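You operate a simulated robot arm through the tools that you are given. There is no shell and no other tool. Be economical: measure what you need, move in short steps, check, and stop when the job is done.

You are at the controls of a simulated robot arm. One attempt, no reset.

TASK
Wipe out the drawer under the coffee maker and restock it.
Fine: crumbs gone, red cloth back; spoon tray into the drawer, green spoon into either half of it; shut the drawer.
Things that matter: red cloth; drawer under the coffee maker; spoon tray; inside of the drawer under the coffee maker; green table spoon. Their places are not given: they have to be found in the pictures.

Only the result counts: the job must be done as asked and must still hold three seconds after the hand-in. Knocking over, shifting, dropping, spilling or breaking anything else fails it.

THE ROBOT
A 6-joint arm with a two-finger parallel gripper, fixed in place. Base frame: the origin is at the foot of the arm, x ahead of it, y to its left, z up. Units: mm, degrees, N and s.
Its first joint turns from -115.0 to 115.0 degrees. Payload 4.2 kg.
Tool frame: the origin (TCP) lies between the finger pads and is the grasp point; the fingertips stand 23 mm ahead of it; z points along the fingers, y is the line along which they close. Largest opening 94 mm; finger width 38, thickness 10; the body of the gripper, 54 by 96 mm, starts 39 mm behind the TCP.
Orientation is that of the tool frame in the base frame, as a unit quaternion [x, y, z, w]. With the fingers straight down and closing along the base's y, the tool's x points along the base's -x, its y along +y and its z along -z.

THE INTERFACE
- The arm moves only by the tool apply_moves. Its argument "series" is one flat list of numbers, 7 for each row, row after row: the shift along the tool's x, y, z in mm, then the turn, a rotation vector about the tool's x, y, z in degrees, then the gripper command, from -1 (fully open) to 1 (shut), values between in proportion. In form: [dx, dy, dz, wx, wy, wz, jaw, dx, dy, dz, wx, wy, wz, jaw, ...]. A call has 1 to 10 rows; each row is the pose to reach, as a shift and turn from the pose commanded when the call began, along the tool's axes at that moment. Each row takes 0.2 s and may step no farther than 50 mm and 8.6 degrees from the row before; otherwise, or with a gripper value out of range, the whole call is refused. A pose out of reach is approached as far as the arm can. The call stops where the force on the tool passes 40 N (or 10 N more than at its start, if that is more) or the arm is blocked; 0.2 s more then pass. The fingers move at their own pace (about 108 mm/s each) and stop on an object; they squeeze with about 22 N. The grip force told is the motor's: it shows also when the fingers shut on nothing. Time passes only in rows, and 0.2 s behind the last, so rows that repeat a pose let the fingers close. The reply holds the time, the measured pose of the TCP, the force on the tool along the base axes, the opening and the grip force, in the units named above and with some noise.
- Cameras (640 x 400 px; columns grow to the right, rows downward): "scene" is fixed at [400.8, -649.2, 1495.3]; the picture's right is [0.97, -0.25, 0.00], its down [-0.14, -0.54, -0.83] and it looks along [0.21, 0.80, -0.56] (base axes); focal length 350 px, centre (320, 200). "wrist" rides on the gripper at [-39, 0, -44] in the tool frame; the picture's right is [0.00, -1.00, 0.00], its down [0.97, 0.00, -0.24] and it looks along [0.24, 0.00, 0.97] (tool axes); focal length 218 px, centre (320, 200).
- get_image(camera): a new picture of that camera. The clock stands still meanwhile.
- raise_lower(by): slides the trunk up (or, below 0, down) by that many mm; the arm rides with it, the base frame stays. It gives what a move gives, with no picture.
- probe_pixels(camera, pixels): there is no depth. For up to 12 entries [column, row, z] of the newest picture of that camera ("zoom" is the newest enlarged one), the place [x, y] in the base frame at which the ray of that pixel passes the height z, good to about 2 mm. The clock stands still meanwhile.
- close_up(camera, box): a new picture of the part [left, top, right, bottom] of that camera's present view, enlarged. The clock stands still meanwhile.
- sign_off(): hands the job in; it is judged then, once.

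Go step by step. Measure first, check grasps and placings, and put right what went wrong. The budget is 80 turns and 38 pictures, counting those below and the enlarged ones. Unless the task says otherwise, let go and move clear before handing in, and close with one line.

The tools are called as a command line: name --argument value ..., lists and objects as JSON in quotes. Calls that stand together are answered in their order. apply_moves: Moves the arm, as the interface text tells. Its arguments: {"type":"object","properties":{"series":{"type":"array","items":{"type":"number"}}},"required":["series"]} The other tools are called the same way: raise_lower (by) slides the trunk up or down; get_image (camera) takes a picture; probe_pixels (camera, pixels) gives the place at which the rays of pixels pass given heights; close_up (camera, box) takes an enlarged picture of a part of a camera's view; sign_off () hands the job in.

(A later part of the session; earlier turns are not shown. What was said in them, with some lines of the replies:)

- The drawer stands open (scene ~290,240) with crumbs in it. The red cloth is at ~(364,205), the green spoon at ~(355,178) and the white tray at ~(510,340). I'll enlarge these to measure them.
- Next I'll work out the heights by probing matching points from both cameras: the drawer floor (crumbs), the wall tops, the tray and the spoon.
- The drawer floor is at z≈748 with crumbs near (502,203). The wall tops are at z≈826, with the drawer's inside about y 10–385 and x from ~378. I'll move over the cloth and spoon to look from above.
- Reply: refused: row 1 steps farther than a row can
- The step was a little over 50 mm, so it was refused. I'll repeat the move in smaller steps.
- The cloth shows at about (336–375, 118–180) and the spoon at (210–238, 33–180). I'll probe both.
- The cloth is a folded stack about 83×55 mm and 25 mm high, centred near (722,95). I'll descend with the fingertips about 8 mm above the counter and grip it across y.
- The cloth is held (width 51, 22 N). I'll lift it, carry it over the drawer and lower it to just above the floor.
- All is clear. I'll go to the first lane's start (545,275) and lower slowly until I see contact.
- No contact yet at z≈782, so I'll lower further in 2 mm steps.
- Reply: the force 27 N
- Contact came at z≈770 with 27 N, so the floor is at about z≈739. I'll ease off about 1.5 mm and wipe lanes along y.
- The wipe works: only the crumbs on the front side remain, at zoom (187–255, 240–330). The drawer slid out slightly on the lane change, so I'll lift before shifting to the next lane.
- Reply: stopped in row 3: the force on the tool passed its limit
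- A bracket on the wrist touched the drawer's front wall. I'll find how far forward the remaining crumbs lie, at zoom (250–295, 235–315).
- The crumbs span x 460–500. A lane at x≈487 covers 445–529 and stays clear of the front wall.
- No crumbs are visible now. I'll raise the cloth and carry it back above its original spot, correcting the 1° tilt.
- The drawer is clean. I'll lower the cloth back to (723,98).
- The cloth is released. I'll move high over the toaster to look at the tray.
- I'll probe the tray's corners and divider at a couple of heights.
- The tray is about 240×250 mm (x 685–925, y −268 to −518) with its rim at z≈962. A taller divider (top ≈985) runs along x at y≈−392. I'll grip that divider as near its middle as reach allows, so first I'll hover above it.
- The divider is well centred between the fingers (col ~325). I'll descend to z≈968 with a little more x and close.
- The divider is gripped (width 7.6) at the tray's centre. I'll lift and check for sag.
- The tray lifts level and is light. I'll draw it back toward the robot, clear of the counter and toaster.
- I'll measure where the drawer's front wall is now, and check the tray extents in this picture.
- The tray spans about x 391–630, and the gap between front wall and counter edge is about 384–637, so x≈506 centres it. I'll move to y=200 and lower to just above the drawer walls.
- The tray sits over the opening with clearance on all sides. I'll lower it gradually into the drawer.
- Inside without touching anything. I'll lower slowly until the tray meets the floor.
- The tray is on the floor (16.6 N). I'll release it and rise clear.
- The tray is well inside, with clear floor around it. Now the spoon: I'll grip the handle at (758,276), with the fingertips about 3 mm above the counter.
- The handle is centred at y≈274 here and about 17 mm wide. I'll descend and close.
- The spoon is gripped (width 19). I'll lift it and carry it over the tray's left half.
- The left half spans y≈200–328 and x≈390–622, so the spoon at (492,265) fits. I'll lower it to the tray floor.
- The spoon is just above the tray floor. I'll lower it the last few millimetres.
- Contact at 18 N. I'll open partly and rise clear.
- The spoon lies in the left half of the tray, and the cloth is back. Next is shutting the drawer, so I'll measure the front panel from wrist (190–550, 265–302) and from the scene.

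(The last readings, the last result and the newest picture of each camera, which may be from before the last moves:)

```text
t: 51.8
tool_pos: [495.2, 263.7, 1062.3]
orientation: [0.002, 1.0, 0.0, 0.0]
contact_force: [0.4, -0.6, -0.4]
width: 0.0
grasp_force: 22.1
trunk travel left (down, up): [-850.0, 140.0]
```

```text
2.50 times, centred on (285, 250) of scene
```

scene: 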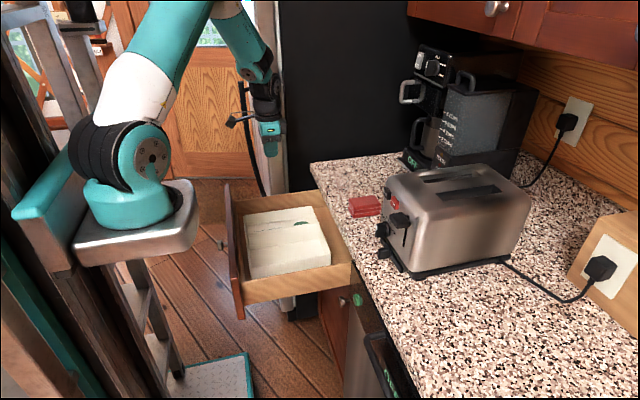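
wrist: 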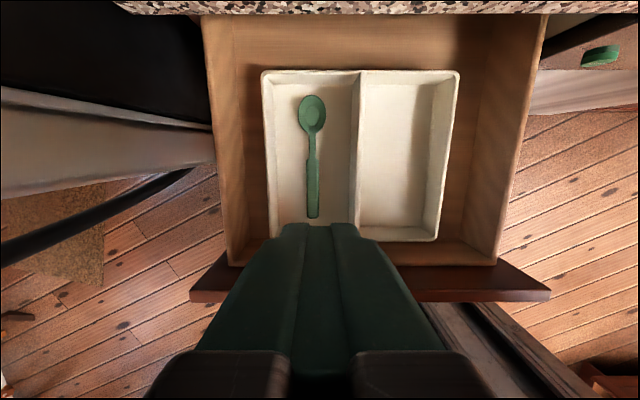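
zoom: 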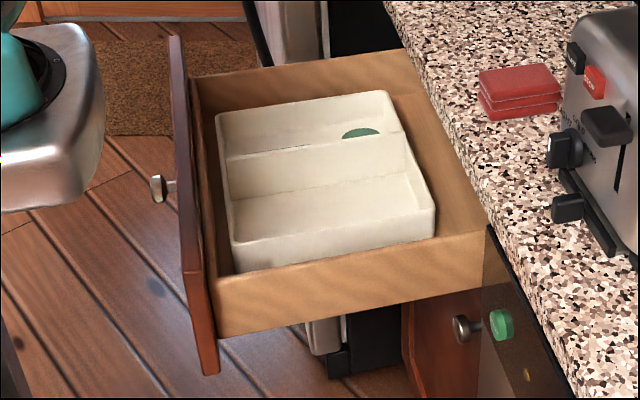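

probe_pixels --camera "zoom" --pixels '[[185, 272, 840], [185, 272, 860], [185, 272, 880], [168, 37, 840], [168, 37, 860], [168, 37, 880], [203, 375, 720], [203, 375, 700], [155, 188, 790], [205, 270, 860], [487, 290, 740], [408, 310, 720]]'

probe_pixels --camera "wrist" --pixels '[[191, 302, 870], [191, 302, 860], [550, 300, 860], [550, 300, 870], [550, 290, 870], [191, 290, 870], [191, 302, 880]]'

```text
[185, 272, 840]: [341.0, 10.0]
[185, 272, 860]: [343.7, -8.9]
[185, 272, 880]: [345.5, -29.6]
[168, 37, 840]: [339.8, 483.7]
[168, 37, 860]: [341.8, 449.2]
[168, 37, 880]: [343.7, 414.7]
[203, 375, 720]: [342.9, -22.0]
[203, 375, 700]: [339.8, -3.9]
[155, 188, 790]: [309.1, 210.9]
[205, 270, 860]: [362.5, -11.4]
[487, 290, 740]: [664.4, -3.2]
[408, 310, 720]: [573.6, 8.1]
```

```text
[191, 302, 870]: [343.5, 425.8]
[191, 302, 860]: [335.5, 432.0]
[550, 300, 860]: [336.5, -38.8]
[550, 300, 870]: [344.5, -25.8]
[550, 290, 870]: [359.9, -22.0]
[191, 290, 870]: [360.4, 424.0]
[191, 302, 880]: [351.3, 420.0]
```

The panel's outer face is at x≈344 with its top at z≈873, and it spans y −27 to 425. The knob tip is at about (309,205). I'll push near the far end (y≈375), where x≈310 is within reach, so first I'll go above that point with the jaws shut.

apply_moves --series '[37, 22, 0, 0, 0, 0, 1, 74, 44, 0, 0, 0, 0, 1, 111, 66, 0, 0, 0, 0, 1, 148, 88, 0, 0, 0, 0, 1, 187, 111, 0, 0, 0, 0, 1, 187, 111, 40, 0, 0, 0, 1, 187, 111, 80, 0, 0, 0, 1, 187, 111, 110, 0, 0, 0, 1, 187, 111, 110, 0, 0, 0, 1]'

```text
t: 53.8
tool_pos: [307.5, 375.4, 949.7]
orientation: [0.0, 1.0, -0.001, 0.001]
contact_force: [0.4, -0.6, 0.6]
width: 0.0
grasp_force: 22.5
trunk travel left (down, up): [-850.0, 140.0]
```

The pose is reachable. I'll descend in front of the panel and start pushing.

apply_moves --series '[0, 0, 40, 0, 0, 0, 1, 0, 0, 75, 0, 0, 0, 1, 0, 0, 88, 0, 0, 0, 1, -10, 0, 88, 0, 0, 0, 1, -20, 0, 88, 0, 0, 0, 1, -30, 0, 88, 0, 0, 0, 1, -40, 0, 88, 0, 0, 0, 1, -50, 0, 88, 0, 0, 0, 1, -60, 0, 88, 0, 0, 0, 1, -70, 0, 88, 0, 0, 0, 1]'

```text
t: 56.0
tool_pos: [377.2, 373.8, 864.5]
orientation: [0.001, 1.0, -0.001, -0.001]
contact_force: [-0.9, 0.2, 0.2]
width: 0.0
grasp_force: 21.8
trunk travel left (down, up): [-850.0, 140.0]
```

apply_moves --series '[-12, 0, 0, 0, 0, 0, 1, -24, 0, 0, 0, 0, 0, 1, -36, 0, 0, 0, 0, 0, 1, -48, 0, 0, 0, 0, 0, 1, -60, 0, 0, 0, 0, 0, 1, -72, 0, 0, 0, 0, 0, 1]'

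get_image --camera "scene"

```text
t: 57.4
tool_pos: [451.6, 373.3, 862.5]
orientation: [0.002, 1.0, -0.001, 0.0]
contact_force: [-0.2, 0.4, -1.0]
width: 0.2
grasp_force: 21.8
trunk travel left (down, up): [-850.0, 140.0]
```

```text
3 pictures are left
```

scene: 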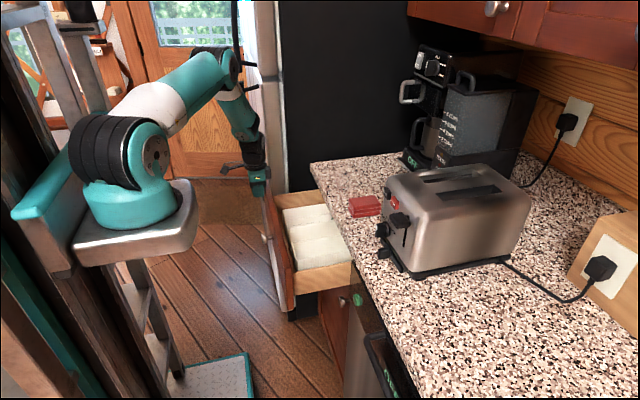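

The drawer moved cleanly, and the panel is now at x≈470. I'll shift to y≈280, away from the fridge, and keep pushing.

apply_moves --series '[15, 0, 0, 0, 0, 0, 1, 15, -46, 0, 0, 0, 0, 1, 15, -93, 0, 0, 0, 0, 1, 0, -93, 0, 0, 0, 0, 1, -15, -93, 0, 0, 0, 0, 1, -30, -93, 0, 0, 0, 0, 1, -45, -93, 0, 0, 0, 0, 1, -60, -93, 0, 0, 0, 0, 1, -75, -93, 0, 0, 0, 0, 1, -90, -93, 0, 0, 0, 0, 1]'

```text
t: 59.6
tool_pos: [540.7, 282.0, 862.9]
orientation: [0.002, 1.0, 0.0, 0.001]
contact_force: [0.5, 0.1, -0.4]
width: 0.0
grasp_force: 21.7
trunk travel left (down, up): [-850.0, 140.0]
```

Next I'll retract a bit and tilt the tool 60° forward, so that only the fingertips lead under the counter edge.

apply_moves --series '[45, 0, 0, 0, 0, 0, 1, 60, 0, 0, 0, -8.5, 0, 1, 60, 0, 5, 0, -17, 0, 1, 60, 0, 10, 0, -25.5, 0, 1, 60, 0, 15, 0, -34, 0, 1, 60, 0, 20, 0, -42.5, 0, 1, 60, 0, 25, 0, -51, 0, 1, 60, 0, 25, 0, -59.5, 0, 1, 60, 0, 25, 0, -59.5, 0, 1]'

```text
t: 61.6
tool_pos: [479.4, 280.0, 838.3]
orientation: [0.002, 0.868, -0.002, 0.497]
contact_force: [0.6, 0.0, -0.2]
width: 0.0
grasp_force: 22.3
trunk travel left (down, up): [-850.0, 140.0]
```

The tilt is right. I'll push along base +x until the drawer seats.

apply_moves --series '[-17.7, 0, 30.2, 0, 0, 0, 1, -27.8, 0, 47.4, 0, 0, 0, 1, -35.4, 0, 60.4, 0, 0, 0, 1, -42, 0, 71.6, 0, 0, 0, 1, -48.6, 0, 82.8, 0, 0, 0, 1, -54.1, 0, 92.3, 0, 0, 0, 1, -58.2, 0, 99.2, 0, 0, 0, 1]'

get_image --camera "scene"

```text
t: 63.2
tool_pos: [596.1, 280.6, 838.8]
orientation: [0.0, 0.868, 0.0, 0.496]
contact_force: [0.2, 0.0, 0.4]
width: 0.1
grasp_force: 21.9
trunk travel left (down, up): [-850.0, 140.0]
```

```text
2 pictures are left
```

scene: 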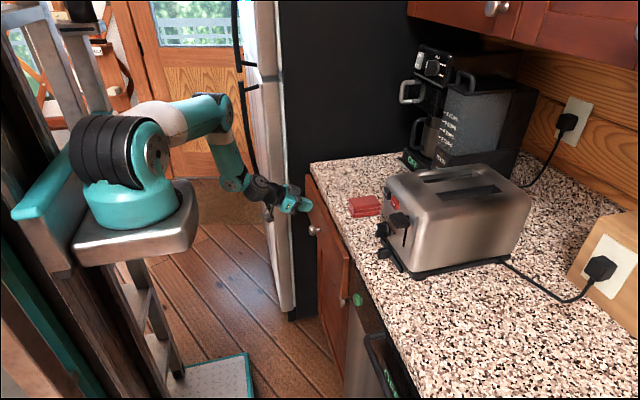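

Nearly shut, with the panel at x≈626. I'll push on in small steps until it meets the stop.

apply_moves --series '[-2, 0, 3.5, 0, 0, 0, 1, -4, 0, 6.9, 0, 0, 0, 1, -6.1, 0, 10.4, 0, 0, 0, 1, -8.1, 0, 13.8, 0, 0, 0, 1, -10.1, 0, 17.3, 0, 0, 0, 1, -12.1, 0, 20.7, 0, 0, 0, 1, -14.2, 0, 24.2, 0, 0, 0, 1]'

```text
t: 64.8
tool_pos: [623.6, 281.0, 838.5]
orientation: [0.002, 0.868, -0.002, 0.496]
contact_force: [-1.0, -0.3, 0.0]
width: 0.0
grasp_force: 21.8
trunk travel left (down, up): [-850.0, 140.0]
```

apply_moves --series '[-1, 0, 1.7, 0, 0, 0, 1, -2, 0, 3.5, 0, 0, 0, 1, -3, 0, 5.2, 0, 0, 0, 1, -4, 0, 6.9, 0, 0, 0, 1, -5, 0, 8.6, 0, 0, 0, 1]'

close_up --camera "scene" --box '[260, 150, 400, 300]'

```text
t: 66.0
tool_pos: [632.9, 280.4, 837.3]
orientation: [0.001, 0.868, -0.001, 0.496]
contact_force: [-0.3, -0.2, -0.6]
width: 0.0
grasp_force: 21.7
trunk travel left (down, up): [-850.0, 140.0]
```

```text
2.67 times, centred on (330, 225) of scene
```

zoom: 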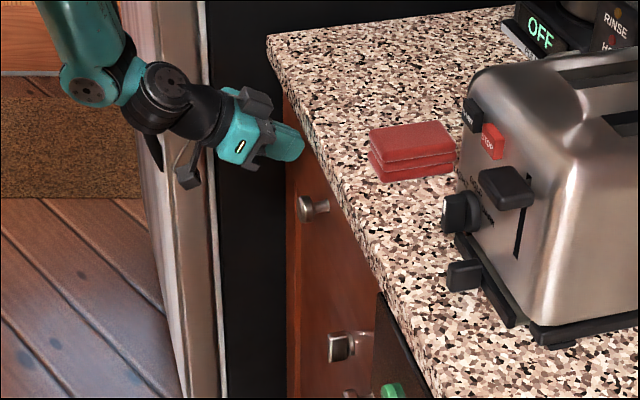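

It looks nearly flush and still shows no stop force. I'll keep going in 2 mm steps and watch the force.

apply_moves --series '[-1, 0, 1.7, 0, 0, 0, 1, -2, 0, 3.5, 0, 0, 0, 1, -3, 0, 5.2, 0, 0, 0, 1, -4, 0, 6.9, 0, 0, 0, 1]'

```text
t: 67.0
tool_pos: [639.1, 281.1, 837.6]
orientation: [0.001, 0.868, -0.001, 0.496]
contact_force: [0.2, -0.7, 0.2]
width: 0.2
grasp_force: 22.3
trunk travel left (down, up): [-850.0, 140.0]
```

Before the camera housing can reach the counter edge, I'll back off, tilt 20° flatter and continue the push.

apply_moves --series '[10.1, 0, -17.3, 0, -7, 0, 1, 10.1, 0, -17.3, 0, -14, 0, 1, 10.1, 0, -17.3, 0, -20, 0, 1, 2.5, 0, -4.3, 0, -20, 0, 1, -1, 0, 1.7, 0, -20, 0, 1, -2.5, 0, 4.3, 0, -20, 0, 1, -3.5, 0, 6, 0, -20, 0, 1, -4.6, 0, 7.8, 0, -20, 0, 1, -5.6, 0, 9.5, 0, -20, 0, 1]'

```text
t: 68.6
tool_pos: [642.6, 281.5, 836.4]
orientation: [-0.002, 0.767, -0.003, 0.641]
contact_force: [-21.2, -2.0, 7.0]
width: 0.1
grasp_force: 21.5
trunk travel left (down, up): [-850.0, 140.0]
stopped in row 8: the force on the tool passed its limit (the readings are from after the stop); the commanded pose is now the measured one
```

A firm stop came (21 N against +x), so the drawer has seated. I'll back away and verify.

apply_moves --series '[3.5, 0, -19.7, 0, 0, 0, 1, 10.6, 0, -59, 0, 0, 0, 1, 17.7, 0, -98, 0, 0, 0, 1, 17.7, 0, -98, 0, 8, 0, 1, 17.7, 0, -98, 0, 16, 0, 1]'

close_up --camera "scene" --box '[250, 150, 410, 310]'

```text
t: 69.8
tool_pos: [546.2, 280.7, 838.4]
orientation: [0.0, 0.851, -0.003, 0.526]
contact_force: [0.7, 0.4, -0.3]
width: 0.1
grasp_force: 22.3
trunk travel left (down, up): [-850.0, 140.0]
```

```text
2.50 times, centred on (330, 230) of scene
```

zoom: 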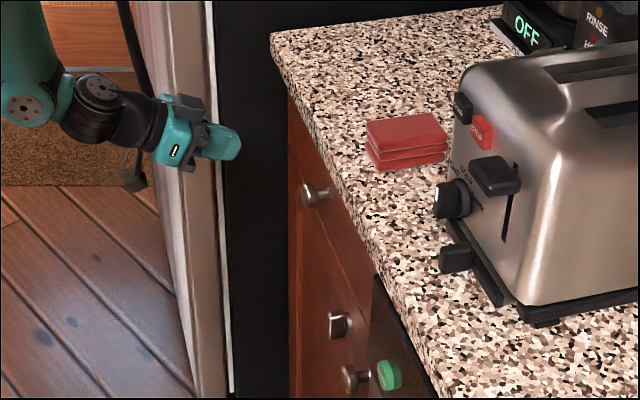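

The drawer panel is flush with the cabinet, the cloth is back in its place, and the arm is clear. I'm handing in.

sign_off

```text
The job is handed in.
```

The crumbs are wiped out and the red cloth is back in its place. The spoon tray is in the drawer with the green spoon in its left half, and the drawer is shut.
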